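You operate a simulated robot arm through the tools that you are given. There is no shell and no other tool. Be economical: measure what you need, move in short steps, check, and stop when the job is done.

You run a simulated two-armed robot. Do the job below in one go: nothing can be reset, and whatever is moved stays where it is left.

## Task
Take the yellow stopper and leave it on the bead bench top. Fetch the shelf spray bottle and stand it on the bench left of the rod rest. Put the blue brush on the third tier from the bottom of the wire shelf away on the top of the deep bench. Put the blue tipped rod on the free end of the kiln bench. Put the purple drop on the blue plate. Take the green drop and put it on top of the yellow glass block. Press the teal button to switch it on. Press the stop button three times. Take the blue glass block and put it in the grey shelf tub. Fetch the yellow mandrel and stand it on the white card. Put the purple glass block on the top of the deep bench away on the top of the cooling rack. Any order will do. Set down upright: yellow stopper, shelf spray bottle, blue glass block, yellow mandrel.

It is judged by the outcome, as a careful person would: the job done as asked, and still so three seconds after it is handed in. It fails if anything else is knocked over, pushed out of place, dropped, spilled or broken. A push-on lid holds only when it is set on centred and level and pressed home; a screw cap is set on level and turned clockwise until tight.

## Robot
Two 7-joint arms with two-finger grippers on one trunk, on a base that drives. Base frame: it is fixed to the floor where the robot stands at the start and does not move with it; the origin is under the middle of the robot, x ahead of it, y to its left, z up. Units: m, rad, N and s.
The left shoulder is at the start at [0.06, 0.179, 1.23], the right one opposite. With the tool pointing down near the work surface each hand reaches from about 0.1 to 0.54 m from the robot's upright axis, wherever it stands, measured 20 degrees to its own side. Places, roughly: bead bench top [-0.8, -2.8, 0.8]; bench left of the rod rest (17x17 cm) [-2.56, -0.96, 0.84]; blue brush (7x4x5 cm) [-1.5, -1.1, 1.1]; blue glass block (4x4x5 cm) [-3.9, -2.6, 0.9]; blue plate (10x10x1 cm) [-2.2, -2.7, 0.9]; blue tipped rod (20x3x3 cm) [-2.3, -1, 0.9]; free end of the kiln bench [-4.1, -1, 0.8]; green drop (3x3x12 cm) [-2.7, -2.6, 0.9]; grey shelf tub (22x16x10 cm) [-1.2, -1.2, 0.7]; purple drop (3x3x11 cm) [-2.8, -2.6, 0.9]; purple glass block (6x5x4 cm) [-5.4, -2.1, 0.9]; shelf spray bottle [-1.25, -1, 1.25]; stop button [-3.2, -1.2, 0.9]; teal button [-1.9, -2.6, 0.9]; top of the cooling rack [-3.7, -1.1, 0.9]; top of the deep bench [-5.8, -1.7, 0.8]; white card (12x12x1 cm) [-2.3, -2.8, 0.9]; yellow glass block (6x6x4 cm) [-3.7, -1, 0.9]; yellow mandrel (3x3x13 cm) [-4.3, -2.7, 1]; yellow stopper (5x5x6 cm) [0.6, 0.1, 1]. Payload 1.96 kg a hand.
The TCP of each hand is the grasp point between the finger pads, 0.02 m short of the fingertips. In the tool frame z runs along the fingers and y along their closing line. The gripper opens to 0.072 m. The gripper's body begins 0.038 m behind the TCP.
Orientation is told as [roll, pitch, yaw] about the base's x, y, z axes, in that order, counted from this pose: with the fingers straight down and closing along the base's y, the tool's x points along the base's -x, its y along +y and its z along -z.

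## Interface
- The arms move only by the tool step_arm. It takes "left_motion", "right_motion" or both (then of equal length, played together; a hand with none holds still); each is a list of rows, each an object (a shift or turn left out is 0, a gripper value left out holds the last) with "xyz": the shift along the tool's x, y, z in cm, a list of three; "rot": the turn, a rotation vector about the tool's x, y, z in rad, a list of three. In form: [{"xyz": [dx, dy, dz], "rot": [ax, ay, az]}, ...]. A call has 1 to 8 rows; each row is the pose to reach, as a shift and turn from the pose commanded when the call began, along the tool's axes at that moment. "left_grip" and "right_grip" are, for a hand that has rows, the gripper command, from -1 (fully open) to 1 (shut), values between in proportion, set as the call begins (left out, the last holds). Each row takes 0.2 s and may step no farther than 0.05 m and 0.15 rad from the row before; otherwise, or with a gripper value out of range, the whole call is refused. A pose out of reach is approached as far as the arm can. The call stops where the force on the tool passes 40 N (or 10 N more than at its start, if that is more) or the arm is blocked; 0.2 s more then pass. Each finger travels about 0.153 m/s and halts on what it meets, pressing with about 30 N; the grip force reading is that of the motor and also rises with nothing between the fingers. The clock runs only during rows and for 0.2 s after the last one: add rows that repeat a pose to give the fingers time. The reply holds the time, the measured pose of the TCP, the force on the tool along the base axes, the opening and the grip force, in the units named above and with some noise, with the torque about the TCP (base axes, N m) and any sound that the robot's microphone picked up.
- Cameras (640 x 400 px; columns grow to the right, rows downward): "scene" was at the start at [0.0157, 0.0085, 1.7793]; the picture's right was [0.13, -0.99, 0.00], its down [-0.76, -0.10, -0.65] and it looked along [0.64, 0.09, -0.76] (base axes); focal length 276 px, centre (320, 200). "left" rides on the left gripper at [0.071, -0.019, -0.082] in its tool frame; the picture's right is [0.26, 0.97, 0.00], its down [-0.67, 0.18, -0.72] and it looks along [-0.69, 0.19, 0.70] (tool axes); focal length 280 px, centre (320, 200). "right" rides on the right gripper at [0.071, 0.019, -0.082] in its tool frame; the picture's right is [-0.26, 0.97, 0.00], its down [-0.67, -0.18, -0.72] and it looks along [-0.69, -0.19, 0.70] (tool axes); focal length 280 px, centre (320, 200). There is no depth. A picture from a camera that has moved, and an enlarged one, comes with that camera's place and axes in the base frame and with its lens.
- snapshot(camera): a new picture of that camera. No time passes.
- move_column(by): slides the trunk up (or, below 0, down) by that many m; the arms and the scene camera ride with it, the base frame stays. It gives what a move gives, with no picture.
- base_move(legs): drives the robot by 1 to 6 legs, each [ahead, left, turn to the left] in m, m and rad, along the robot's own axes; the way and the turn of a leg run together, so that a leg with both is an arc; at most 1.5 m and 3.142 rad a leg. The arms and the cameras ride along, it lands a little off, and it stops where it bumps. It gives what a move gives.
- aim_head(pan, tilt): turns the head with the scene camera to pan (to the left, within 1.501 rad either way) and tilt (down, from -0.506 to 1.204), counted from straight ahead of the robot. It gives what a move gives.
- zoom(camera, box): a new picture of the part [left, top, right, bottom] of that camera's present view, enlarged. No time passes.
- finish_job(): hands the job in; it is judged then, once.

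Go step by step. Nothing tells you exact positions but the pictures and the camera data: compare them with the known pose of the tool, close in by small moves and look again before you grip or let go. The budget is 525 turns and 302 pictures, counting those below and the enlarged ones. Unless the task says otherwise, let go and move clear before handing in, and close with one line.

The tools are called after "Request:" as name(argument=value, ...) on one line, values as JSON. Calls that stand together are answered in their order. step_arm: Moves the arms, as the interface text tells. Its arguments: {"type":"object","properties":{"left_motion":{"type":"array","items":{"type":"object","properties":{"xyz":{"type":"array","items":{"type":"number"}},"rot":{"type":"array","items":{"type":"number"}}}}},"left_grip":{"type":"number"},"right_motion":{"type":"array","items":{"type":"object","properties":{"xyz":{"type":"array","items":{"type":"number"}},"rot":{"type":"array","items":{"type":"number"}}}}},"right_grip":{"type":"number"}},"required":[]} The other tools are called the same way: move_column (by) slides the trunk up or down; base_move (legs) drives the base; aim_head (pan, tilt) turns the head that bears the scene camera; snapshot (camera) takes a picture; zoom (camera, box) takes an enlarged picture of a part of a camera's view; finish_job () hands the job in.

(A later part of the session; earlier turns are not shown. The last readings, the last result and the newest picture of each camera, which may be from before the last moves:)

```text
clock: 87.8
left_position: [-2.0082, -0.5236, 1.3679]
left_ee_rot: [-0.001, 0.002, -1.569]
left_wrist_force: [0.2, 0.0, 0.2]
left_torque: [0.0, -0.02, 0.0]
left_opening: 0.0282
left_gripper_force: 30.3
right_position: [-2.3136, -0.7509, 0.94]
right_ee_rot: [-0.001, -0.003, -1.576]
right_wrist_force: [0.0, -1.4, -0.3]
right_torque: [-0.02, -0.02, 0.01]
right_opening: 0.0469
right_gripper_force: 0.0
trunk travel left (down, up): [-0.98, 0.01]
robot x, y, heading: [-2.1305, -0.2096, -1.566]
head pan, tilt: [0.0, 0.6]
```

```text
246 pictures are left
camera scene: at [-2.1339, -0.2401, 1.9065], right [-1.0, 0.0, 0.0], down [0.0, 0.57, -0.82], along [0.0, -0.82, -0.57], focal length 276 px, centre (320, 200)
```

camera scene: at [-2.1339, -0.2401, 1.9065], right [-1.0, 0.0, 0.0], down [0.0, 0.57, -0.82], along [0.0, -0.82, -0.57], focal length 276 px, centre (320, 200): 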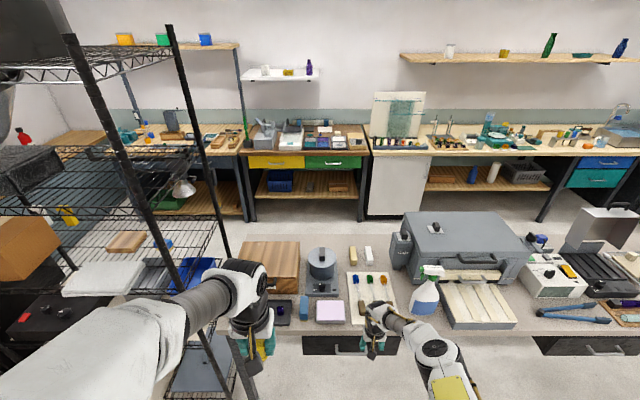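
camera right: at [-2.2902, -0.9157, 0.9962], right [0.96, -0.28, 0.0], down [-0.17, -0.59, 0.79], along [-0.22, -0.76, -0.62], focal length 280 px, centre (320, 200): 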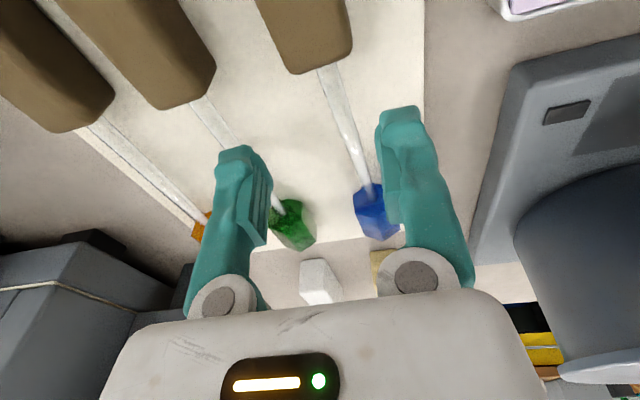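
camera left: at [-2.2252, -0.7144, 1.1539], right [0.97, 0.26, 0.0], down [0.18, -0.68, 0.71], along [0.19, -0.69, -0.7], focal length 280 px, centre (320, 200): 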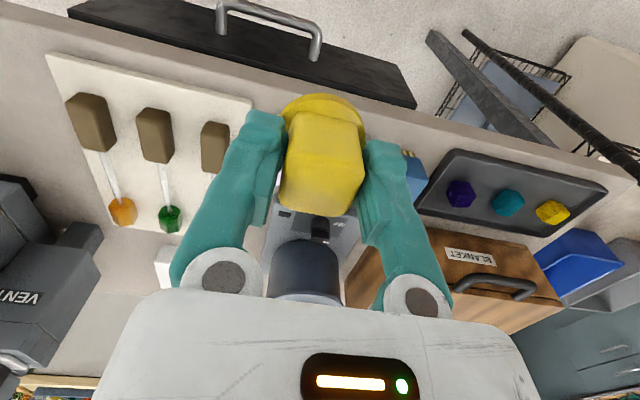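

With the right arm, the rod would bring my elbow within about 2 cm of the bottle, so I'll do it later with the left hand. The brush comes next, from the shelf's west end; I'll turn to face east and look.

Request:
step_arm(right_motion=[{"xyz": [2, 0, -4]}, {"xyz": [4, 0, -8]}, {"xyz": [6, 0, -12]}, {"xyz": [8, 0, -16]}, {"xyz": [10, 0, -20]}, {"xyz": [12, 0, -24]}], right_grip=-1)

Request:
base_move(legs=[[0, 0, 1.566]])

Request:
aim_head(pan=-0.5, tilt=0.6)

Request:
snapshot(camera="scene")

```text
clock: 89.2
left_position: [-2.0076, -0.5235, 1.3678]
left_ee_rot: [-0.003, 0.0, -1.57]
left_wrist_force: [0.0, 0.3, -0.8]
left_torque: [0.0, 0.0, 0.02]
left_opening: 0.0286
left_gripper_force: 30.1
right_position: [-2.3105, -0.6294, 1.1793]
right_ee_rot: [-0.004, -0.001, -1.573]
right_wrist_force: [0.5, 1.0, 0.0]
right_torque: [-0.04, 0.01, -0.01]
right_opening: 0.0724
right_gripper_force: 0.0
trunk travel left (down, up): [-0.98, 0.01]
robot x, y, heading: [-2.1296, -0.2086, -1.569]
head pan, tilt: [0.0, 0.6]
```

```text
clock: 93.4
left_position: [-1.8154, -0.0907, 1.3666]
left_ee_rot: [-0.003, 0.0, -0.018]
left_wrist_force: [0.2, -0.4, -0.8]
left_torque: [0.0, 0.0, 0.02]
left_opening: 0.0286
left_gripper_force: 30.3
right_position: [-1.712, -0.3972, 1.1797]
right_ee_rot: [-0.004, -0.002, -0.022]
right_wrist_force: [0.4, 0.9, -0.1]
right_torque: [-0.01, -0.01, -0.01]
right_opening: 0.0722
right_gripper_force: 0.1
trunk travel left (down, up): [-0.98, 0.01]
robot x, y, heading: [-2.1329, -0.21, -0.018]
head pan, tilt: [0.0, 0.6]
```

```text
clock: 94.3
left_position: [-1.8151, -0.0895, 1.3666]
left_ee_rot: [-0.002, 0.002, -0.017]
left_wrist_force: [0.2, -1.1, -0.7]
left_torque: [-0.02, -0.01, 0.01]
left_opening: 0.0286
left_gripper_force: 29.6
right_position: [-1.7124, -0.3977, 1.1776]
right_ee_rot: [-0.003, -0.002, -0.022]
right_wrist_force: [-0.2, 0.2, -0.8]
right_torque: [0.03, 0.01, -0.02]
right_opening: 0.0717
right_gripper_force: 0.1
trunk travel left (down, up): [-0.98, 0.01]
robot x, y, heading: [-2.1329, -0.2105, -0.014]
head pan, tilt: [-0.499, 0.6]
```

```text
245 pictures are left
camera scene: at [-2.1158, -0.2534, 1.9065], right [-0.49, -0.87, 0.0], down [-0.49, 0.28, -0.83], along [0.72, -0.41, -0.56], focal length 276 px, centre (320, 200)
```

scene: 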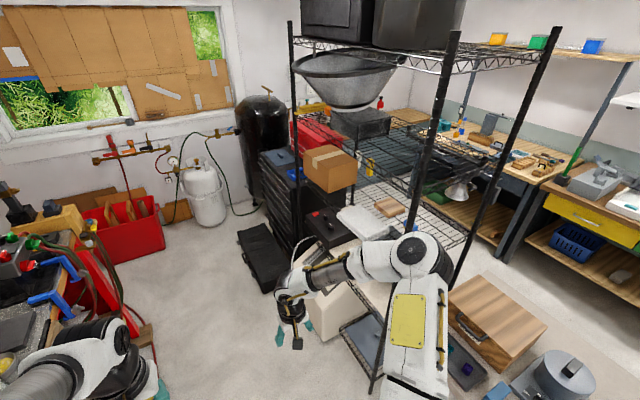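

The shelf's west end is at x about -1.66 and the brush is only 16 cm inside it. I'll tilt the right hand to point forward and down, and move alongside the bench end.

Request:
step_arm(right_motion=[{"xyz": [0, 0, -2], "rot": [0, -0.14, 0]}, {"xyz": [0, 0, -4], "rot": [0, -0.28, 0]}, {"xyz": [0, 0, -6], "rot": [0, -0.42, 0]}, {"xyz": [0, 0, -8], "rot": [0, -0.56, 0]}, {"xyz": [0, -2, -8], "rot": [0, -0.7, 0]}, {"xyz": [0, -4, -8], "rot": [0, -0.84, 0]}, {"xyz": [0, -8, -8], "rot": [0, -0.84, 0]}, {"xyz": [0, -12, -8], "rot": [0, -0.84, 0]}])

Request:
base_move(legs=[[-0.05, -0.2, 0.015]])

Request:
snapshot(camera="scene")

Request:
snapshot(camera="right")

```text
clock: 96.1
left_position: [-1.815, -0.0903, 1.3669]
left_ee_rot: [-0.002, 0.0, -0.016]
left_wrist_force: [0.0, -1.4, -0.7]
left_torque: [0.03, 0.0, 0.03]
left_opening: 0.0288
left_gripper_force: 29.5
right_position: [-1.716, -0.5176, 1.258]
right_ee_rot: [-0.002, -0.842, -0.02]
right_wrist_force: [-0.1, -0.4, -0.6]
right_torque: [-0.03, -0.03, -0.03]
right_opening: 0.0717
right_gripper_force: 0.1
right hand out of reach, approached as far as the arm can: row 6
trunk travel left (down, up): [-0.98, 0.01]
robot x, y, heading: [-2.1273, -0.2075, -0.018]
head pan, tilt: [-0.499, 0.6]
```

```text
clock: 97.7
left_position: [-1.8675, -0.2805, 1.3654]
left_ee_rot: [-0.007, 0.001, -0.002]
left_wrist_force: [-0.1, 0.4, -0.7]
left_torque: [-0.04, 0.0, -0.03]
left_opening: 0.0288
left_gripper_force: 30.0
right_position: [-1.7602, -0.7076, 1.2592]
right_ee_rot: [-0.009, -0.841, 0.0]
right_wrist_force: [0.6, 0.3, -0.8]
right_torque: [-0.05, 0.01, -0.04]
right_opening: 0.0718
right_gripper_force: 0.0
trunk travel left (down, up): [-0.98, 0.01]
robot x, y, heading: [-2.1838, -0.4084, -0.008]
head pan, tilt: [-0.499, 0.6]
```

```text
244 pictures are left
camera scene: at [-2.1655, -0.447, 1.9066], right [-0.48, -0.88, 0.0], down [-0.5, 0.27, -0.83], along [0.72, -0.4, -0.56], focal length 276 px, centre (320, 200)
```

scene: 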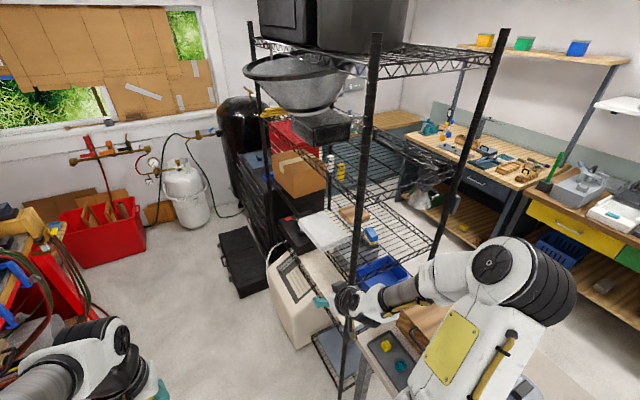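

```text
243 pictures are left
camera right: at [-1.8693, -0.687, 1.2599], right [0.18, 0.97, 0.19], down [-0.08, -0.18, 0.98], along [0.98, -0.19, 0.05], focal length 280 px, centre (320, 200)
```

right: 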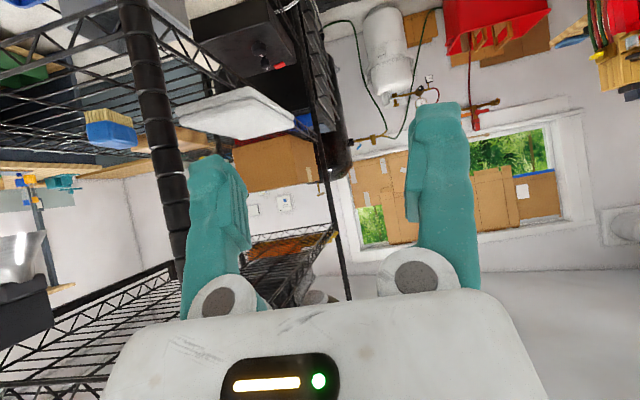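

Request:
base_move(legs=[[-0.03, -0.155, 0.008]])

Request:
step_arm(right_motion=[{"xyz": [0, -4, 0]}, {"xyz": [0, -8, 0]}, {"xyz": [0, -12, 0]}, {"xyz": [0, -16, 0]}, {"xyz": [0, -20, 0]}])

Request:
snapshot(camera="right")

Request:
snapshot(camera="scene")

```text
clock: 99.1
left_position: [-1.8976, -0.4306, 1.3668]
left_ee_rot: [-0.004, 0.002, 0.006]
left_wrist_force: [0.3, 0.5, -0.9]
left_torque: [-0.03, -0.02, 0.0]
left_opening: 0.0286
left_gripper_force: 30.1
right_position: [-1.7893, -0.855, 1.2588]
right_ee_rot: [-0.007, -0.842, 0.011]
right_wrist_force: [0.3, 0.5, 0.4]
right_torque: [0.0, -0.01, -0.01]
right_opening: 0.072
right_gripper_force: 0.0
trunk travel left (down, up): [-0.98, 0.01]
robot x, y, heading: [-2.2109, -0.5591, 0.012]
head pan, tilt: [-0.499, 0.6]
```

```text
clock: 100.3
left_position: [-1.8988, -0.4337, 1.3665]
left_ee_rot: [-0.002, 0.002, 0.009]
left_wrist_force: [-1.0, 0.1, -0.6]
left_torque: [0.01, -0.02, 0.0]
left_opening: 0.0287
left_gripper_force: 30.2
right_position: [-1.7877, -1.0575, 1.2586]
right_ee_rot: [-0.005, -0.842, 0.005]
right_wrist_force: [-0.2, -0.2, -0.2]
right_torque: [0.0, 0.0, 0.06]
right_opening: 0.0722
right_gripper_force: 0.1
trunk travel left (down, up): [-0.98, 0.01]
robot x, y, heading: [-2.211, -0.5563, 0.01]
head pan, tilt: [-0.499, 0.6]
```

```text
242 pictures are left
camera right: at [-1.8954, -1.0395, 1.2596], right [0.17, 0.97, 0.19], down [-0.08, -0.18, 0.98], along [0.98, -0.18, 0.05], focal length 280 px, centre (320, 200)
```

right: 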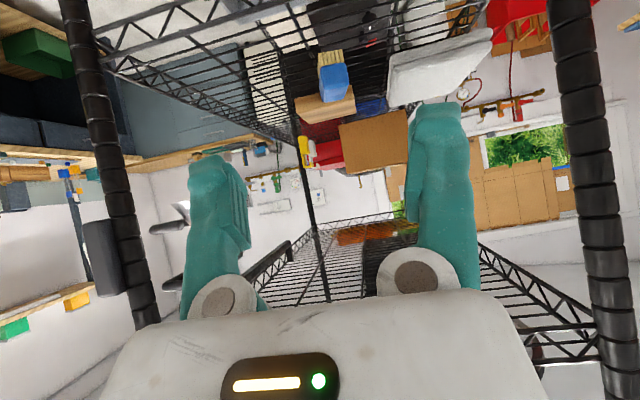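

```text
241 pictures are left
camera scene: at [-2.196, -0.6043, 1.9065], right [-0.47, -0.88, 0.0], down [-0.5, 0.27, -0.82], along [0.73, -0.39, -0.57], focal length 276 px, centre (320, 200)
```

scene: 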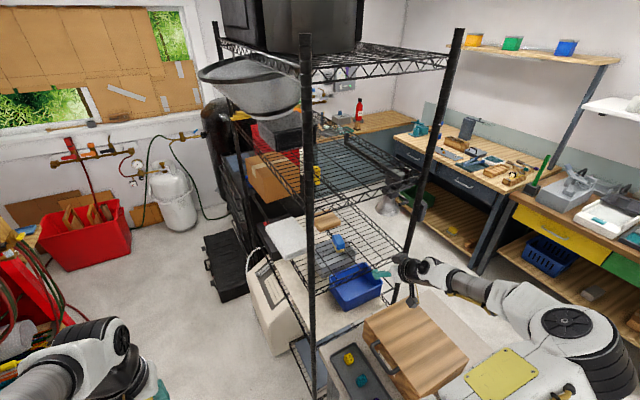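

The brush reads at (-1.504, -1.06, 1.115), aligned with my fingers. I'll roll forward 13 cm so the remaining approach runs straight along the tool axis.

Request:
base_move(legs=[[0.13, 0, -0.01]])

Request:
step_arm(right_motion=[{"xyz": [0, 0, 4]}, {"xyz": [0, 0, 8]}, {"xyz": [0, 0, 11]}])

Request:
snapshot(camera="right")

Request:
snapshot(camera="scene")

```text
clock: 101.6
left_position: [-1.7695, -0.4357, 1.3675]
left_ee_rot: [-0.003, 0.001, -0.003]
left_wrist_force: [0.0, 1.2, -0.1]
left_torque: [-0.02, 0.0, 0.0]
left_opening: 0.0287
left_gripper_force: 30.1
right_position: [-1.6636, -1.0606, 1.2584]
right_ee_rot: [-0.005, -0.841, -0.004]
right_wrist_force: [-0.4, 0.7, 0.0]
right_torque: [0.0, -0.01, 0.02]
right_opening: 0.0719
right_gripper_force: 0.0
trunk travel left (down, up): [-0.98, 0.01]
robot x, y, heading: [-2.0835, -0.5568, -0.003]
head pan, tilt: [-0.499, 0.6]
```

```text
clock: 102.4
left_position: [-1.7648, -0.4362, 1.3673]
left_ee_rot: [-0.003, 0.004, -0.001]
left_wrist_force: [-0.2, 0.4, 0.1]
left_torque: [0.03, -0.01, 0.01]
left_opening: 0.0288
left_gripper_force: 30.2
right_position: [-1.5788, -1.0637, 1.185]
right_ee_rot: [-0.004, -0.839, -0.005]
right_wrist_force: [0.2, 0.1, 0.1]
right_torque: [0.02, 0.03, -0.02]
right_opening: 0.072
right_gripper_force: 0.0
trunk travel left (down, up): [-0.98, 0.01]
robot x, y, heading: [-2.0818, -0.5609, 0.001]
head pan, tilt: [-0.499, 0.6]
```

```text
240 pictures are left
camera right: at [-1.6858, -1.0437, 1.1871], right [0.18, 0.96, 0.19], down [-0.08, -0.18, 0.98], along [0.98, -0.19, 0.05], focal length 280 px, centre (320, 200)
```

right: 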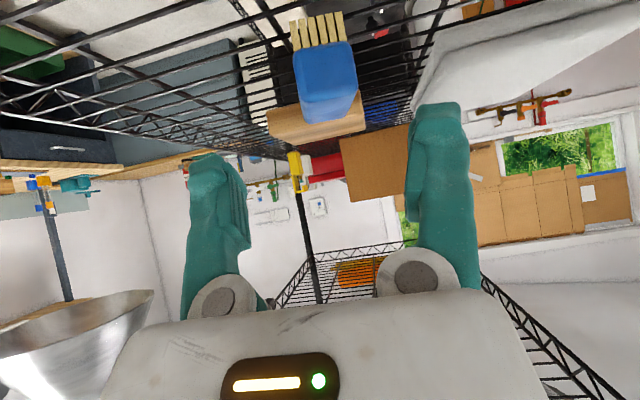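

```text
239 pictures are left
camera scene: at [-2.0632, -0.603, 1.9065], right [-0.48, -0.88, 0.0], down [-0.5, 0.27, -0.82], along [0.72, -0.4, -0.57], focal length 276 px, centre (320, 200)
```

scene: 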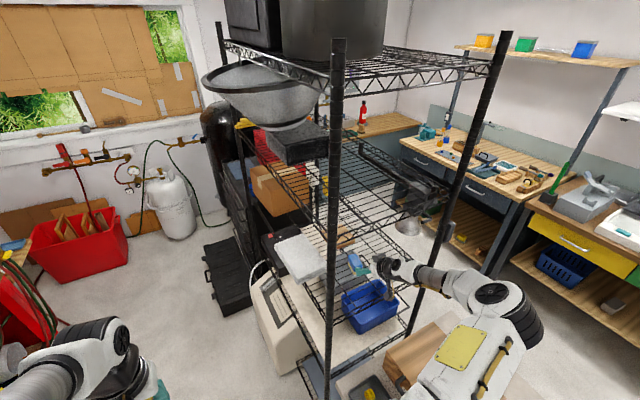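

Request:
step_arm(right_motion=[{"xyz": [0, 0.5, 3]}, {"xyz": [0, 0.5, 6]}, {"xyz": [0, 0.5, 8.8]}, {"xyz": [0, 0.5, 8.8]}], right_grip=-0.6)

Request:
snapshot(camera="right")

```text
clock: 103.4
left_position: [-1.7665, -0.435, 1.3669]
left_ee_rot: [-0.003, 0.002, -0.002]
left_wrist_force: [-0.5, -0.2, -1.3]
left_torque: [0.0, 0.0, -0.01]
left_opening: 0.0287
left_gripper_force: 30.4
right_position: [-1.5146, -1.056, 1.1277]
right_ee_rot: [-0.003, -0.841, -0.004]
right_wrist_force: [0.0, 0.0, 0.1]
right_torque: [0.03, 0.01, -0.01]
right_opening: 0.0575
right_gripper_force: 0.0
trunk travel left (down, up): [-0.98, 0.01]
robot x, y, heading: [-2.0822, -0.5593, -0.0]
head pan, tilt: [-0.499, 0.6]
```

```text
238 pictures are left
camera right: at [-1.6217, -1.0359, 1.129], right [0.18, 0.96, 0.19], down [-0.09, -0.18, 0.98], along [0.98, -0.19, 0.05], focal length 280 px, centre (320, 200)
```

right: 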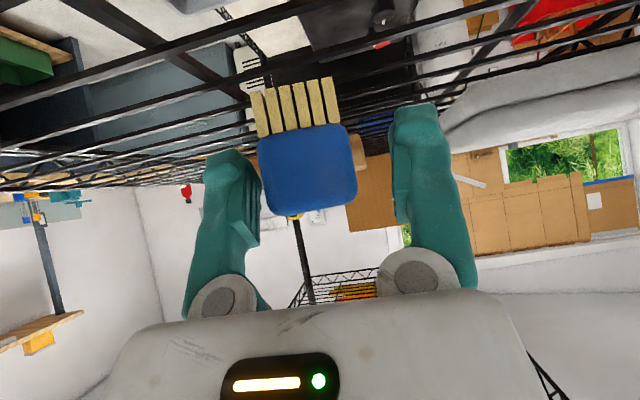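

Request:
step_arm(right_motion=[{"xyz": [0, -0.6, 0]}, {"xyz": [0, -0.6, 0.3]}])

Request:
step_arm(right_motion=[{"xyz": [0, 0, 0]}, {"xyz": [0, 0, 0]}, {"xyz": [0, 0, 0]}], right_grip=1)

Request:
step_arm(right_motion=[{"xyz": [-1, 0, -1]}, {"xyz": [-2, 0, -2.5]}, {"xyz": [-2, 0, -6]}, {"xyz": [-2, 0, -10]}, {"xyz": [-2, 0, -14]}, {"xyz": [-2, 0, -18]}])

Request:
snapshot(camera="right")

```text
clock: 104.0
left_position: [-1.7665, -0.4351, 1.3667]
left_ee_rot: [-0.002, 0.002, -0.003]
left_wrist_force: [0.5, 0.7, -0.7]
left_torque: [0.05, -0.03, -0.01]
left_opening: 0.0286
left_gripper_force: 29.9
right_position: [-1.5115, -1.0614, 1.1258]
right_ee_rot: [-0.006, -0.841, -0.003]
right_wrist_force: [0.4, 0.3, -0.2]
right_torque: [0.03, -0.01, 0.0]
right_opening: 0.0575
right_gripper_force: 0.1
trunk travel left (down, up): [-0.98, 0.01]
robot x, y, heading: [-2.0828, -0.5585, -0.0]
head pan, tilt: [-0.499, 0.6]
```

```text
clock: 104.8
left_position: [-1.7666, -0.4359, 1.3676]
left_ee_rot: [-0.001, 0.001, -0.002]
left_wrist_force: [0.1, -0.1, -0.2]
left_torque: [0.01, -0.03, 0.02]
left_opening: 0.0284
left_gripper_force: 29.6
right_position: [-1.5104, -1.0624, 1.1254]
right_ee_rot: [-0.001, -0.839, -0.003]
right_wrist_force: [0.0, 0.5, 1.5]
right_torque: [-0.01, -0.03, 0.03]
right_opening: 0.0347
right_gripper_force: 29.7
trunk travel left (down, up): [-0.98, 0.01]
robot x, y, heading: [-2.0815, -0.5584, -0.002]
head pan, tilt: [-0.499, 0.6]
```

```text
clock: 106.2
left_position: [-1.7676, -0.436, 1.367]
left_ee_rot: [-0.002, 0.0, -0.002]
left_wrist_force: [0.0, 0.4, 0.2]
left_torque: [0.0, 0.04, -0.01]
left_opening: 0.0285
left_gripper_force: 30.0
right_position: [-1.6321, -1.0637, 1.2606]
right_ee_rot: [-0.003, -0.843, -0.003]
right_wrist_force: [-0.5, 0.0, -1.6]
right_torque: [-0.02, -0.01, 0.02]
right_opening: 0.0347
right_gripper_force: 29.7
trunk travel left (down, up): [-0.98, 0.01]
robot x, y, heading: [-2.0846, -0.5583, 0.001]
head pan, tilt: [-0.499, 0.6]
```

```text
237 pictures are left
camera right: at [-1.7402, -1.0424, 1.2621], right [0.18, 0.96, 0.19], down [-0.09, -0.18, 0.98], along [0.98, -0.19, 0.05], focal length 280 px, centre (320, 200)
```

right: 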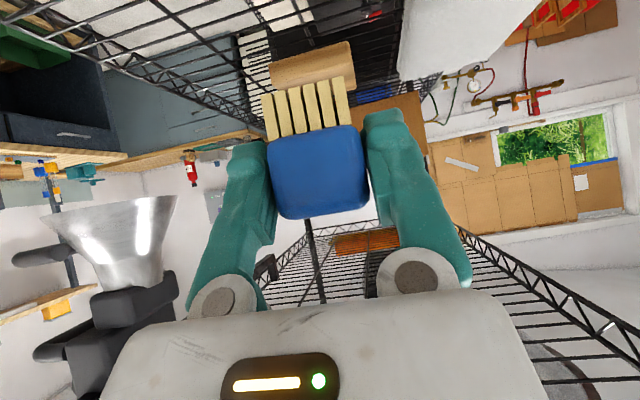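

Brush in hand. I'll back out west, bring the arm inward and return to the aisle.

Request:
base_move(legs=[[-0.18, 0, 0], [0, 0.3, 0]])

Request:
step_arm(right_motion=[{"xyz": [0, 4, 0]}, {"xyz": [0, 8, 0]}, {"xyz": [0, 12, 0]}, {"xyz": [0, 16, 0]}])

Request:
aim_head(pan=0.0, tilt=0.5)

```text
clock: 109.4
left_position: [-1.9492, -0.1374, 1.3671]
left_ee_rot: [0.0, 0.002, -0.002]
left_wrist_force: [-0.4, -0.1, -0.7]
left_torque: [0.02, -0.01, -0.03]
left_opening: 0.0288
left_gripper_force: 30.2
right_position: [-1.8123, -0.7654, 1.2587]
right_ee_rot: [-0.003, -0.842, -0.004]
right_wrist_force: [-0.1, -0.7, -1.6]
right_torque: [0.0, -0.01, 0.03]
right_opening: 0.0348
right_gripper_force: 29.9
trunk travel left (down, up): [-0.98, 0.01]
robot x, y, heading: [-2.2637, -0.259, -0.002]
head pan, tilt: [-0.499, 0.6]
```

```text
clock: 110.4
left_position: [-1.9478, -0.1346, 1.3673]
left_ee_rot: [-0.002, 0.001, -0.002]
left_wrist_force: [-0.2, 0.6, -0.8]
left_torque: [-0.02, 0.02, -0.01]
left_opening: 0.0286
left_gripper_force: 29.9
right_position: [-1.8107, -0.6009, 1.2596]
right_ee_rot: [-0.008, -0.843, -0.002]
right_wrist_force: [-0.1, 0.4, -0.7]
right_torque: [-0.02, 0.02, -0.04]
right_opening: 0.0347
right_gripper_force: 30.6
trunk travel left (down, up): [-0.98, 0.01]
robot x, y, heading: [-2.2655, -0.2603, 0.003]
head pan, tilt: [-0.499, 0.6]
```

```text
clock: 111.3
left_position: [-1.9488, -0.1373, 1.3676]
left_ee_rot: [0.0, 0.001, -0.001]
left_wrist_force: [0.2, -0.1, 0.5]
left_torque: [-0.02, 0.01, -0.02]
left_opening: 0.0287
left_gripper_force: 30.4
right_position: [-1.8117, -0.6038, 1.2602]
right_ee_rot: [-0.004, -0.842, -0.004]
right_wrist_force: [0.0, -0.4, 0.1]
right_torque: [-0.01, 0.04, -0.02]
right_opening: 0.0348
right_gripper_force: 29.7
trunk travel left (down, up): [-0.98, 0.01]
robot x, y, heading: [-2.2638, -0.2556, -0.004]
head pan, tilt: [0.0, 0.499]
```

Request:
base_move(legs=[[0, 0, -1.57], [0, 0, -1.57]])

Request:
snapshot(camera="scene")

```text
clock: 119.3
left_position: [-2.5741, -0.3953, 1.3665]
left_ee_rot: [-0.001, 0.002, -3.105]
left_wrist_force: [0.1, 1.2, 0.0]
left_torque: [0.02, -0.03, -0.03]
left_opening: 0.0285
left_gripper_force: 29.9
right_position: [-2.7295, 0.0665, 1.259]
right_ee_rot: [-0.002, -0.841, -3.106]
right_wrist_force: [0.2, 1.0, -0.5]
right_torque: [0.0, -0.02, -0.01]
right_opening: 0.0349
right_gripper_force: 29.7
trunk travel left (down, up): [-0.98, 0.01]
robot x, y, heading: [-2.2674, -0.2595, -3.104]
head pan, tilt: [0.0, 0.499]
```

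```text
236 pictures are left
camera scene: at [-2.297, -0.2626, 1.9156], right [-0.04, 1.0, 0.0], down [0.48, 0.02, -0.88], along [-0.88, -0.03, -0.48], focal length 276 px, centre (320, 200)
```

scene: 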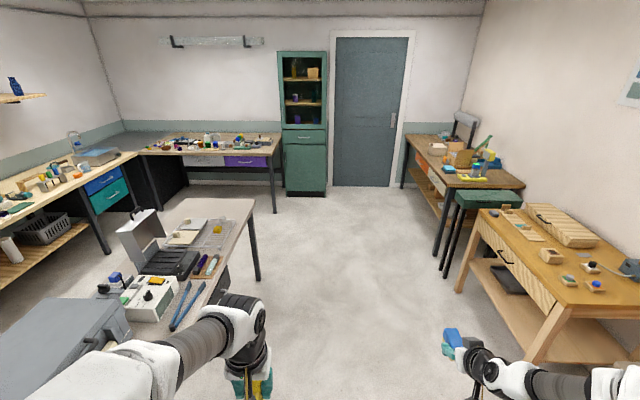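

Request:
zoom(camera="scene", box=[90, 120, 300, 300])

Request:
base_move(legs=[[1.3, 0.05, -0.03], [1.0, 0.2, 0]])

Request:
aim_head(pan=0.5, tilt=0.5)

Request:
snapshot(camera="scene")

```text
2.22 times, centred on (195, 210) of scene
camera zoom: at [-2.297, -0.2626, 1.9156], right [-0.04, 1.0, 0.0], down [0.48, 0.02, -0.88], along [-0.88, -0.03, -0.48], focal length 613 px, centre (598, 178)
```

zoom: 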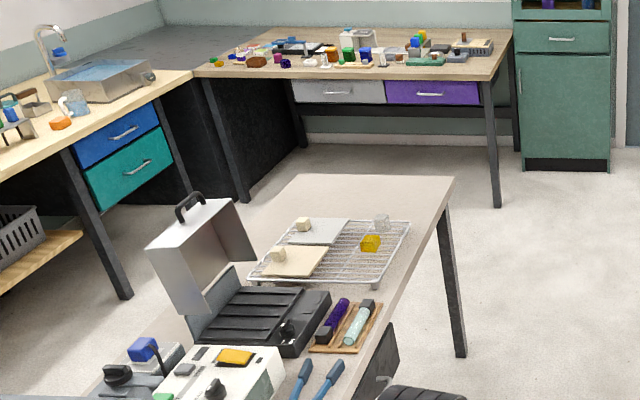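

```text
clock: 130.6
left_position: [-4.8566, -0.7004, 1.3679]
left_ee_rot: [-0.002, 0.0, -3.11]
left_wrist_force: [-0.2, 0.2, -0.7]
left_torque: [0.01, -0.01, -0.01]
left_opening: 0.0286
left_gripper_force: 30.4
right_position: [-5.011, -0.2382, 1.26]
right_ee_rot: [-0.003, -0.842, -3.111]
right_wrist_force: [-0.3, -0.3, 0.0]
right_torque: [0.02, -0.01, -0.01]
right_opening: 0.0348
right_gripper_force: 29.4
trunk travel left (down, up): [-0.98, 0.01]
robot x, y, heading: [-4.5476, -0.5664, -3.109]
head pan, tilt: [0.0, 0.499]
```

```text
clock: 131.6
left_position: [-4.8597, -0.7017, 1.3672]
left_ee_rot: [0.0, 0.002, -3.11]
left_wrist_force: [0.1, -0.2, -0.4]
left_torque: [0.0, -0.01, -0.03]
left_opening: 0.0285
left_gripper_force: 30.3
right_position: [-5.0105, -0.2387, 1.2593]
right_ee_rot: [-0.003, -0.841, -3.112]
right_wrist_force: [-0.5, -0.1, 0.1]
right_torque: [-0.01, -0.01, 0.01]
right_opening: 0.0344
right_gripper_force: 29.6
trunk travel left (down, up): [-0.98, 0.01]
robot x, y, heading: [-4.5471, -0.57, -3.112]
head pan, tilt: [0.499, 0.499]
```

```text
234 pictures are left
camera scene: at [-4.5673, -0.6133, 1.9156], right [-0.51, 0.86, 0.0], down [0.41, 0.24, -0.88], along [-0.76, -0.44, -0.48], focal length 276 px, centre (320, 200)
```

scene: 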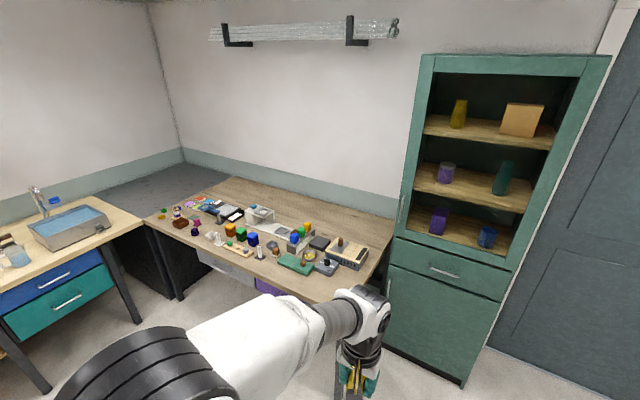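

Request:
base_move(legs=[[0.2, 0.1, -0.03], [0, 1.0, 0]])

Request:
aim_head(pan=0, tilt=0.65)

Request:
snapshot(camera="scene")

Request:
zoom(camera="scene", box=[120, 120, 480, 345])

```text
clock: 138.1
left_position: [-5.0597, -1.7996, 1.3668]
left_ee_rot: [-0.001, 0.001, 3.139]
left_wrist_force: [-0.3, -0.6, -0.8]
left_torque: [0.0, 0.01, -0.02]
left_opening: 0.0284
left_gripper_force: 30.6
right_position: [-5.1966, -1.3328, 1.2597]
right_ee_rot: [-0.003, -0.84, 3.139]
right_wrist_force: [0.3, 0.5, -0.5]
right_torque: [0.01, -0.01, -0.01]
right_opening: 0.0344
right_gripper_force: 29.7
trunk travel left (down, up): [-0.98, 0.01]
robot x, y, heading: [-4.7412, -1.6776, 3.141]
head pan, tilt: [0.499, 0.499]
```

```text
clock: 139.0
left_position: [-5.0595, -1.7999, 1.3675]
left_ee_rot: [-0.002, 0.002, 3.138]
left_wrist_force: [-0.2, 0.2, -0.6]
left_torque: [0.01, -0.06, 0.0]
left_opening: 0.0285
left_gripper_force: 30.5
right_position: [-5.1977, -1.3328, 1.2595]
right_ee_rot: [-0.003, -0.841, 3.139]
right_wrist_force: [-0.7, -0.5, -0.3]
right_torque: [0.01, -0.01, 0.02]
right_opening: 0.0347
right_gripper_force: 30.0
trunk travel left (down, up): [-0.98, 0.01]
robot x, y, heading: [-4.7418, -1.6752, 3.139]
head pan, tilt: [0.0, 0.649]
```

```text
233 pictures are left
camera scene: at [-4.7725, -1.679, 1.9022], right [0.0, 1.0, 0.0], down [0.6, 0.0, -0.8], along [-0.8, 0.0, -0.6], focal length 276 px, centre (320, 200)
```

scene: 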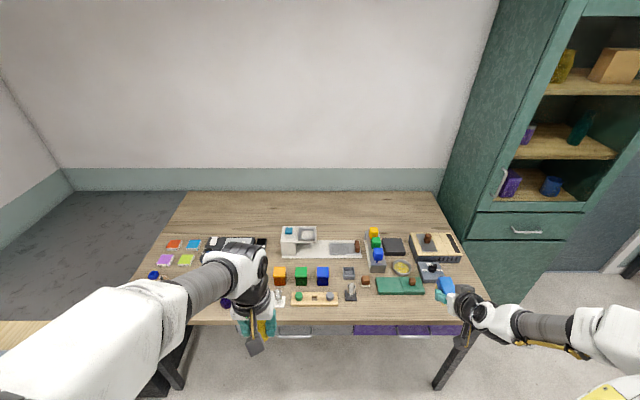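

```text
1.78 times, centred on (300, 232) of scene
camera zoom: at [-4.7725, -1.679, 1.9022], right [0.0, 1.0, 0.0], down [0.6, 0.0, -0.8], along [-0.8, 0.0, -0.6], focal length 491 px, centre (356, 142)
```

zoom: 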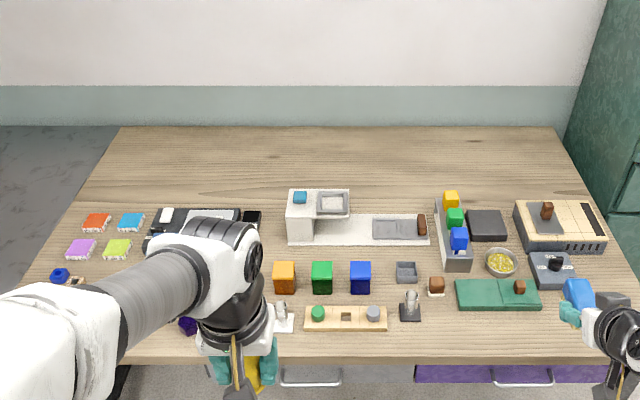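

The deep bench's front-right corner is free, around (-5.47, -1.12). I'll bring the brush over it.

Request:
base_move(legs=[[0.27, -0.2, 0]])

Request:
move_column(by=-0.12)

Request:
snapshot(camera="scene")

Request:
snapshot(camera="right")

```text
clock: 141.2
left_position: [-5.3325, -1.5999, 1.3677]
left_ee_rot: [-0.003, 0.001, 3.138]
left_wrist_force: [-0.2, 0.7, -0.8]
left_torque: [-0.03, 0.07, -0.03]
left_opening: 0.0285
left_gripper_force: 30.4
right_position: [-5.4692, -1.1312, 1.2609]
right_ee_rot: [-0.005, -0.843, 3.137]
right_wrist_force: [1.3, -0.2, -1.1]
right_torque: [-0.01, -0.02, -0.01]
right_opening: 0.0344
right_gripper_force: 30.5
trunk travel left (down, up): [-0.98, 0.01]
robot x, y, heading: [-5.0221, -1.4768, 3.142]
head pan, tilt: [0.0, 0.649]
```

```text
clock: 142.7
left_position: [-5.3355, -1.5979, 1.2474]
left_ee_rot: [-0.001, 0.003, 3.138]
left_wrist_force: [-0.3, 0.2, -0.3]
left_torque: [-0.01, 0.02, 0.01]
left_opening: 0.0287
left_gripper_force: 30.3
right_position: [-5.4716, -1.132, 1.1391]
right_ee_rot: [-0.003, -0.84, 3.136]
right_wrist_force: [0.1, 0.0, -0.5]
right_torque: [0.01, 0.0, -0.02]
right_opening: 0.0344
right_gripper_force: 30.0
trunk travel left (down, up): [-0.86, 0.13]
robot x, y, heading: [-5.0185, -1.4767, 3.142]
head pan, tilt: [0.0, 0.649]
```

```text
231 pictures are left
camera scene: at [-5.0478, -1.4774, 1.7823], right [0.0, 1.0, 0.0], down [0.6, 0.0, -0.8], along [-0.8, 0.0, -0.6], focal length 276 px, centre (320, 200)
```

scene: 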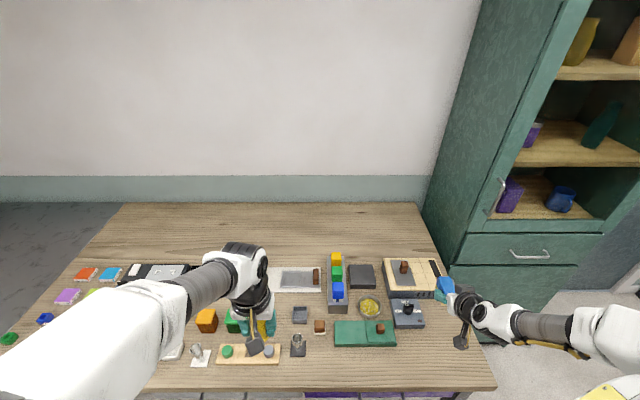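

```text
230 pictures are left
camera right: at [-5.3633, -1.1511, 1.1412], right [-0.18, -0.96, 0.19], down [0.09, 0.18, 0.98], along [-0.98, 0.2, 0.05], focal length 280 px, centre (320, 200)
```

right: 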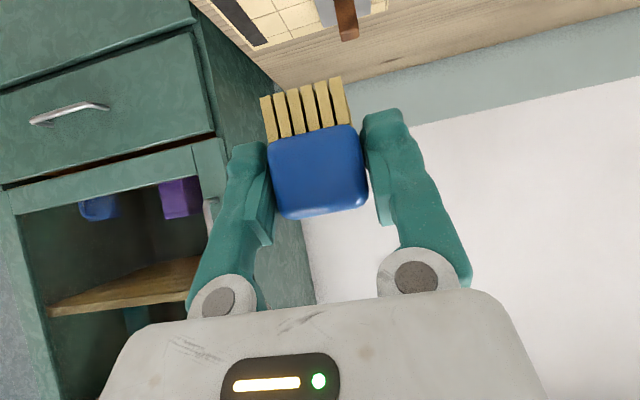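

Request:
step_arm(right_motion=[{"xyz": [3, 0, 2.7]}, {"xyz": [6, 0, 5.3]}, {"xyz": [9, 0, 8]}, {"xyz": [12, 0, 10.7]}, {"xyz": [14.9, 0, 13.3]}])

Request:
snapshot(camera="scene")

Request:
snapshot(camera="right")

```text
clock: 143.9
left_position: [-5.3361, -1.5986, 1.2473]
left_ee_rot: [-0.003, 0.002, 3.138]
left_wrist_force: [-0.4, 0.4, -0.6]
left_torque: [-0.02, 0.0, 0.01]
left_opening: 0.0288
left_gripper_force: 30.2
right_position: [-5.4731, -1.1292, 0.9378]
right_ee_rot: [-0.004, -0.841, 3.138]
right_wrist_force: [-0.6, -0.2, -0.6]
right_torque: [0.0, -0.02, 0.0]
right_opening: 0.0347
right_gripper_force: 30.1
trunk travel left (down, up): [-0.86, 0.13]
robot x, y, heading: [-5.0166, -1.4749, 3.133]
head pan, tilt: [0.0, 0.649]
```

```text
229 pictures are left
camera scene: at [-5.0488, -1.4772, 1.7823], right [0.0, 1.0, 0.0], down [0.61, 0.0, -0.8], along [-0.8, 0.0, -0.61], focal length 276 px, centre (320, 200)
```

scene: 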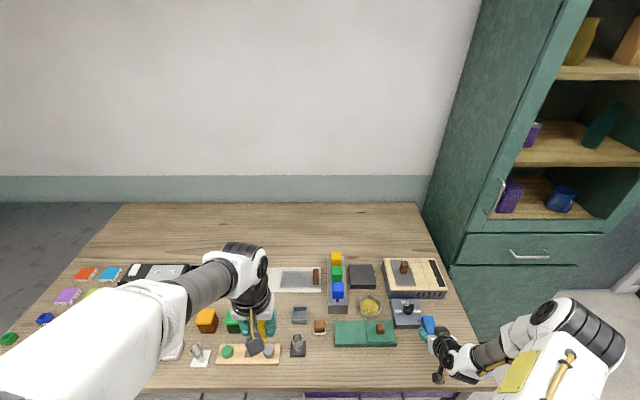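

```text
228 pictures are left
camera right: at [-5.3645, -1.15, 0.9394], right [-0.18, -0.96, 0.19], down [0.09, 0.18, 0.98], along [-0.98, 0.19, 0.05], focal length 280 px, centre (320, 200)
```

right: 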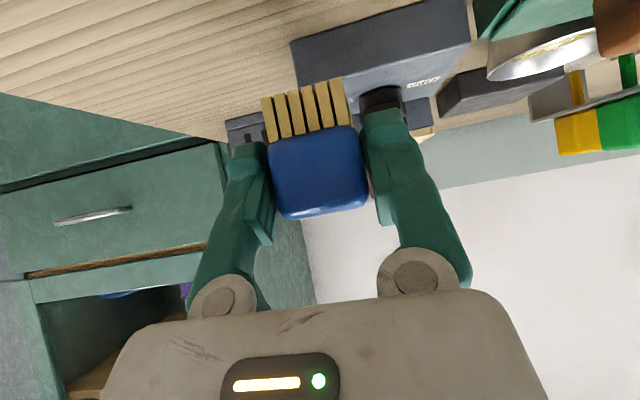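

Request:
step_arm(right_motion=[{"xyz": [2.2, 0, 2]}, {"xyz": [3.7, 0, 3.3]}, {"xyz": [4.1, 0, 3.7]}, {"xyz": [4.5, 0, 4]}, {"xyz": [4.85, 0, 4.33]}, {"xyz": [5.2, 0, 4.67]}])

Request:
zoom(camera="scene", box=[360, 280, 520, 400])

```text
clock: 145.3
left_position: [-5.3342, -1.5993, 1.2481]
left_ee_rot: [-0.001, 0.001, 3.139]
left_wrist_force: [-0.7, -0.5, -1.1]
left_torque: [0.0, -0.03, 0.0]
left_opening: 0.0285
left_gripper_force: 30.0
right_position: [-5.4715, -1.1295, 0.8721]
right_ee_rot: [-0.008, -0.843, 3.138]
right_wrist_force: [-2.2, 4.7, 26.9]
right_torque: [0.07, 0.38, -0.05]
right_opening: 0.0349
right_gripper_force: 29.2
trunk travel left (down, up): [-0.86, 0.13]
robot x, y, heading: [-5.0182, -1.4732, 3.137]
head pan, tilt: [0.0, 0.649]
```

```text
3.33 times, centred on (440, 340) of scene
camera zoom: at [-5.0449, -1.4793, 1.7824], right [0.0, 1.0, 0.0], down [0.6, 0.0, -0.8], along [-0.8, 0.0, -0.6], focal length 920 px, centre (-80, -267)
```

zoom: 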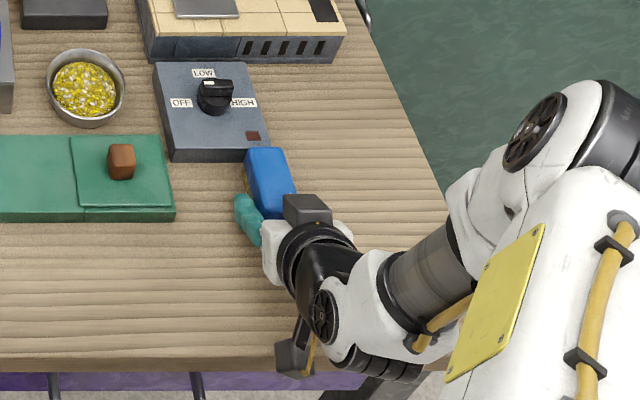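

The brush touches the bench but its far end is too near the hot plate. I'll lift a little, move it right and back a bit, and set it down again.

Request:
step_arm(right_motion=[{"xyz": [-1.0, 0, -0.9]}, {"xyz": [0, -2.5, -2]}, {"xyz": [0.4, -5, -2.4]}, {"xyz": [0.8, -5, -2.0]}, {"xyz": [1.2, -5, -1.7]}])

Request:
zoom(camera="scene", box=[360, 280, 520, 400])

```text
clock: 146.5
left_position: [-5.3347, -1.5992, 1.2465]
left_ee_rot: [-0.002, 0.002, 3.137]
left_wrist_force: [-0.4, -0.6, -0.8]
left_torque: [-0.02, -0.04, -0.02]
left_opening: 0.0287
left_gripper_force: 29.9
right_position: [-5.451, -1.0807, 0.8723]
right_ee_rot: [-0.002, -0.84, 3.135]
right_wrist_force: [0.3, -0.3, -1.5]
right_torque: [0.04, 0.01, 0.01]
right_opening: 0.0346
right_gripper_force: 30.1
trunk travel left (down, up): [-0.86, 0.13]
robot x, y, heading: [-5.0194, -1.4784, 3.139]
head pan, tilt: [0.0, 0.649]
```

```text
3.33 times, centred on (440, 340) of scene
camera zoom: at [-5.0472, -1.4774, 1.7822], right [0.0, 1.0, 0.0], down [0.6, 0.0, -0.8], along [-0.8, 0.0, -0.6], focal length 920 px, centre (-80, -267)
```

zoom: 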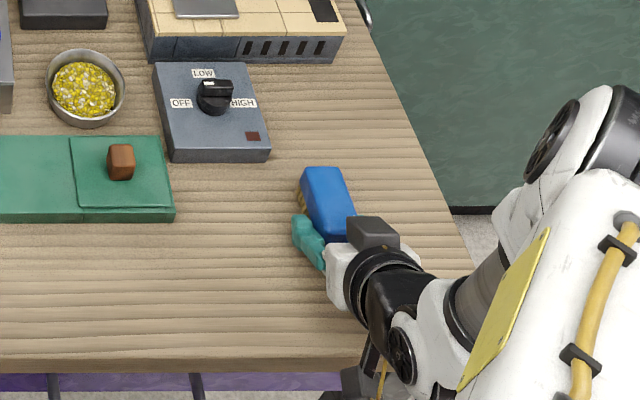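

Request:
step_arm(right_motion=[{"xyz": [0.3, 0, 0.27]}, {"xyz": [0.6, 0, 0.53]}, {"xyz": [0.9, 0, 0.8]}])

```text
clock: 147.2
left_position: [-5.3323, -1.6001, 1.2477]
left_ee_rot: [-0.002, 0.001, 3.137]
left_wrist_force: [0.8, -0.5, -0.2]
left_torque: [0.01, 0.02, 0.03]
left_opening: 0.0286
left_gripper_force: 29.9
right_position: [-5.4517, -1.0801, 0.8689]
right_ee_rot: [-0.011, -0.854, 3.14]
right_wrist_force: [4.9, -2.2, 17.5]
right_torque: [-0.38, -0.08, 0.16]
right_opening: 0.034
right_gripper_force: 30.4
trunk travel left (down, up): [-0.86, 0.13]
robot x, y, heading: [-5.0218, -1.4755, 3.138]
head pan, tilt: [0.0, 0.649]
stopped in row 3 (right hand): the force on the tool passed its limit at 46 N (the readings are from after the stop); the commanded pose is now the measured one
```

Set down firmly. Opening and withdrawing along the tool axis.

Request:
step_arm(right_motion=[{"xyz": [0, 0, 0]}, {"xyz": [0, 0, 0]}, {"xyz": [0, 0, 0]}], right_grip=-0.6)

Request:
step_arm(right_motion=[{"xyz": [0, 0, -4]}, {"xyz": [-2, 0, -8]}, {"xyz": [-5, 0, -11]}, {"xyz": [-8, 0, -14]}, {"xyz": [-11, 0, -17]}], right_grip=-1)

Request:
snapshot(camera="scene")

```text
clock: 148.0
left_position: [-5.3328, -1.5977, 1.2481]
left_ee_rot: [-0.003, 0.001, 3.137]
left_wrist_force: [-0.3, -0.2, -0.6]
left_torque: [-0.03, 0.03, 0.0]
left_opening: 0.0284
left_gripper_force: 30.2
right_position: [-5.4505, -1.0782, 0.8687]
right_ee_rot: [-0.009, -0.857, 3.139]
right_wrist_force: [0.7, 17.6, 28.4]
right_torque: [-0.51, 0.19, 0.14]
right_opening: 0.0485
right_gripper_force: 0.0
trunk travel left (down, up): [-0.86, 0.13]
robot x, y, heading: [-5.0213, -1.4757, 3.137]
head pan, tilt: [0.0, 0.649]
```

```text
clock: 149.2
left_position: [-5.3326, -1.5994, 1.2476]
left_ee_rot: [0.0, 0.0, 3.138]
left_wrist_force: [0.6, 0.1, -1.4]
left_torque: [-0.01, 0.04, 0.01]
left_opening: 0.0288
left_gripper_force: 30.1
right_position: [-5.3946, -1.0819, 1.0636]
right_ee_rot: [-0.009, -0.853, 3.138]
right_wrist_force: [-0.3, -0.3, -0.1]
right_torque: [0.04, 0.02, 0.0]
right_opening: 0.0721
right_gripper_force: 0.0
trunk travel left (down, up): [-0.86, 0.13]
robot x, y, heading: [-5.0187, -1.475, 3.135]
head pan, tilt: [0.0, 0.649]
```

```text
225 pictures are left
camera scene: at [-5.0456, -1.4788, 1.7822], right [0.0, 1.0, 0.0], down [0.6, 0.0, -0.8], along [-0.8, 0.0, -0.6], focal length 276 px, centre (320, 200)
```

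scene: 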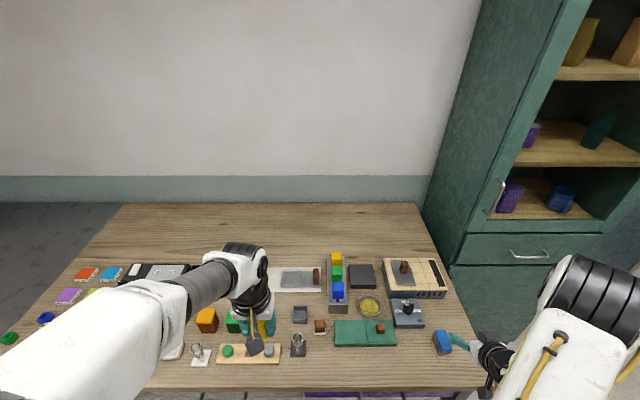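

The brush is down clear of its neighbours. Next is the purple glass block near (-5.45, -2.08); I'll straighten the right hand, spread the left aside and shift south.

Request:
base_move(legs=[[-0.15, 0, 0]])

Request:
step_arm(right_motion=[{"xyz": [-1, 4, -3], "rot": [0, 0.14, 0]}, {"xyz": [-2, 8, -6], "rot": [0, 0.28, 0]}, {"xyz": [-4, 12, -8], "rot": [0, 0.42, 0]}, {"xyz": [-4, 16, -9], "rot": [0, 0.56, 0]}, {"xyz": [-4, 20, -10], "rot": [0, 0.7, 0]}, {"xyz": [-4, 22, -11], "rot": [0, 0.84, 0]}, {"xyz": [-4, 22, -11], "rot": [0, 0.853, 0]}], left_motion=[{"xyz": [0, 3, 0]}, {"xyz": [0, 6, 0]}, {"xyz": [0, 9, 0]}, {"xyz": [0, 12, 0]}, {"xyz": [0, 14, 0]}, {"xyz": [0, 14, 0]}, {"xyz": [0, 14, 0]}])

Request:
base_move(legs=[[0, 0.55, 0]])

Request:
snapshot(camera="scene")

```text
clock: 150.6
left_position: [-5.1846, -1.598, 1.2459]
left_ee_rot: [-0.001, 0.004, 3.133]
left_wrist_force: [0.6, 0.1, -0.2]
left_torque: [0.01, -0.06, 0.0]
left_opening: 0.0285
left_gripper_force: 30.0
right_position: [-5.2412, -1.0812, 1.0616]
right_ee_rot: [-0.008, -0.848, 3.133]
right_wrist_force: [0.0, 0.3, 0.3]
right_torque: [0.0, -0.02, 0.02]
right_opening: 0.072
right_gripper_force: 0.1
trunk travel left (down, up): [-0.86, 0.13]
robot x, y, heading: [-4.8656, -1.4782, 3.137]
head pan, tilt: [0.0, 0.649]
```

```text
refused: row 1 steps farther than a row can; nothing moved
```

```text
clock: 153.7
left_position: [-5.1843, -2.1412, 1.2469]
left_ee_rot: [-0.001, 0.0, 3.136]
left_wrist_force: [0.1, -0.4, 0.3]
left_torque: [0.0, -0.01, -0.01]
left_opening: 0.0286
left_gripper_force: 30.4
right_position: [-5.2446, -1.6251, 1.0624]
right_ee_rot: [-0.007, -0.852, 3.139]
right_wrist_force: [-0.2, 0.6, -0.3]
right_torque: [-0.05, -0.04, 0.02]
right_opening: 0.0716
right_gripper_force: 0.1
trunk travel left (down, up): [-0.86, 0.13]
robot x, y, heading: [-4.8656, -2.021, 3.139]
head pan, tilt: [0.0, 0.649]
```

```text
224 pictures are left
camera scene: at [-4.8959, -2.0208, 1.7822], right [0.0, 1.0, 0.0], down [0.6, 0.0, -0.8], along [-0.8, 0.0, -0.6], focal length 276 px, centre (320, 200)
```

scene: 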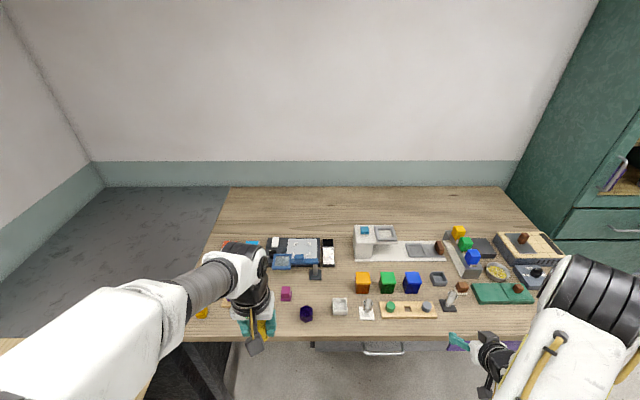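

Request:
step_arm(right_motion=[{"xyz": [-1, 2.5, -3], "rot": [0, 0.14, 0]}, {"xyz": [-2, 5, -6], "rot": [0, 0.28, 0]}, {"xyz": [-3, 8, -8], "rot": [0, 0.42, 0]}, {"xyz": [-3, 12, -9], "rot": [0, 0.56, 0]}, {"xyz": [-3, 16, -10], "rot": [0, 0.7, 0]}, {"xyz": [-3, 20, -11], "rot": [0, 0.84, 0]}, {"xyz": [-3, 22, -11], "rot": [0, 0.853, 0]}], left_motion=[{"xyz": [0, 3, 0]}, {"xyz": [0, 6, 0]}, {"xyz": [0, 9, 0]}, {"xyz": [0, 12, 0]}, {"xyz": [0, 14, 0]}, {"xyz": [0, 14, 0]}, {"xyz": [0, 14, 0]}])

Request:
snapshot(camera="scene")

Request:
snapshot(camera="right")

```text
clock: 155.3
left_position: [-5.1833, -2.2861, 1.2453]
left_ee_rot: [-0.004, -0.002, 3.137]
left_wrist_force: [-0.8, -0.2, -0.1]
left_torque: [0.0, 0.01, 0.01]
left_opening: 0.0286
left_gripper_force: 30.1
right_position: [-5.1821, -1.8528, 1.1562]
right_ee_rot: [-0.009, 0.001, 3.131]
right_wrist_force: [0.8, -1.0, -0.1]
right_torque: [0.04, -0.03, -0.01]
right_opening: 0.0721
right_gripper_force: 0.1
trunk travel left (down, up): [-0.86, 0.13]
robot x, y, heading: [-4.8699, -2.0195, 3.14]
head pan, tilt: [0.0, 0.649]
```

```text
223 pictures are left
camera scene: at [-4.8956, -2.0285, 1.7822], right [0.0, 1.0, 0.0], down [0.6, 0.0, -0.8], along [-0.8, 0.0, -0.6], focal length 276 px, centre (320, 200)
```

scene: 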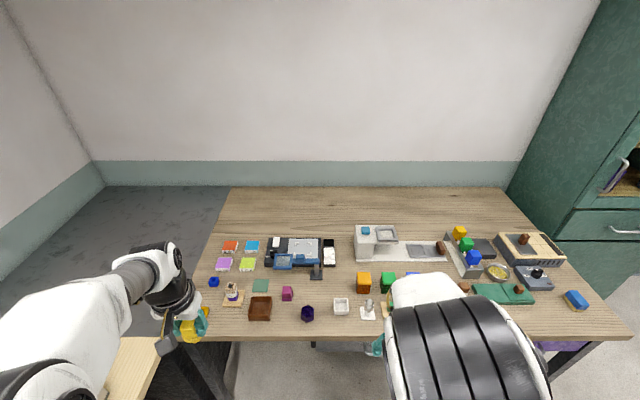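

```text
222 pictures are left
camera right: at [-5.1119, -1.8735, 1.2376], right [-0.27, -0.96, -0.01], down [-0.67, 0.18, 0.72], along [-0.69, 0.2, -0.7], focal length 280 px, centre (320, 200)
```

right: 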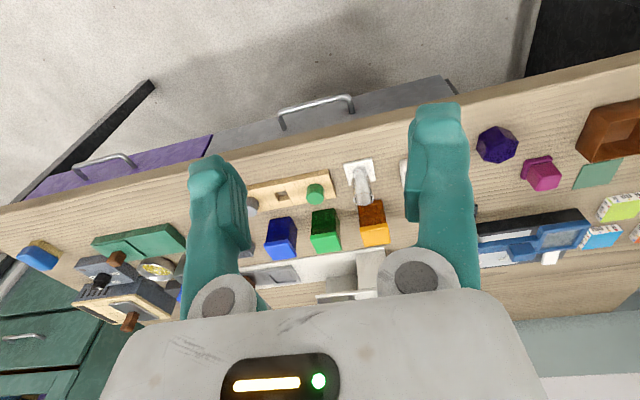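

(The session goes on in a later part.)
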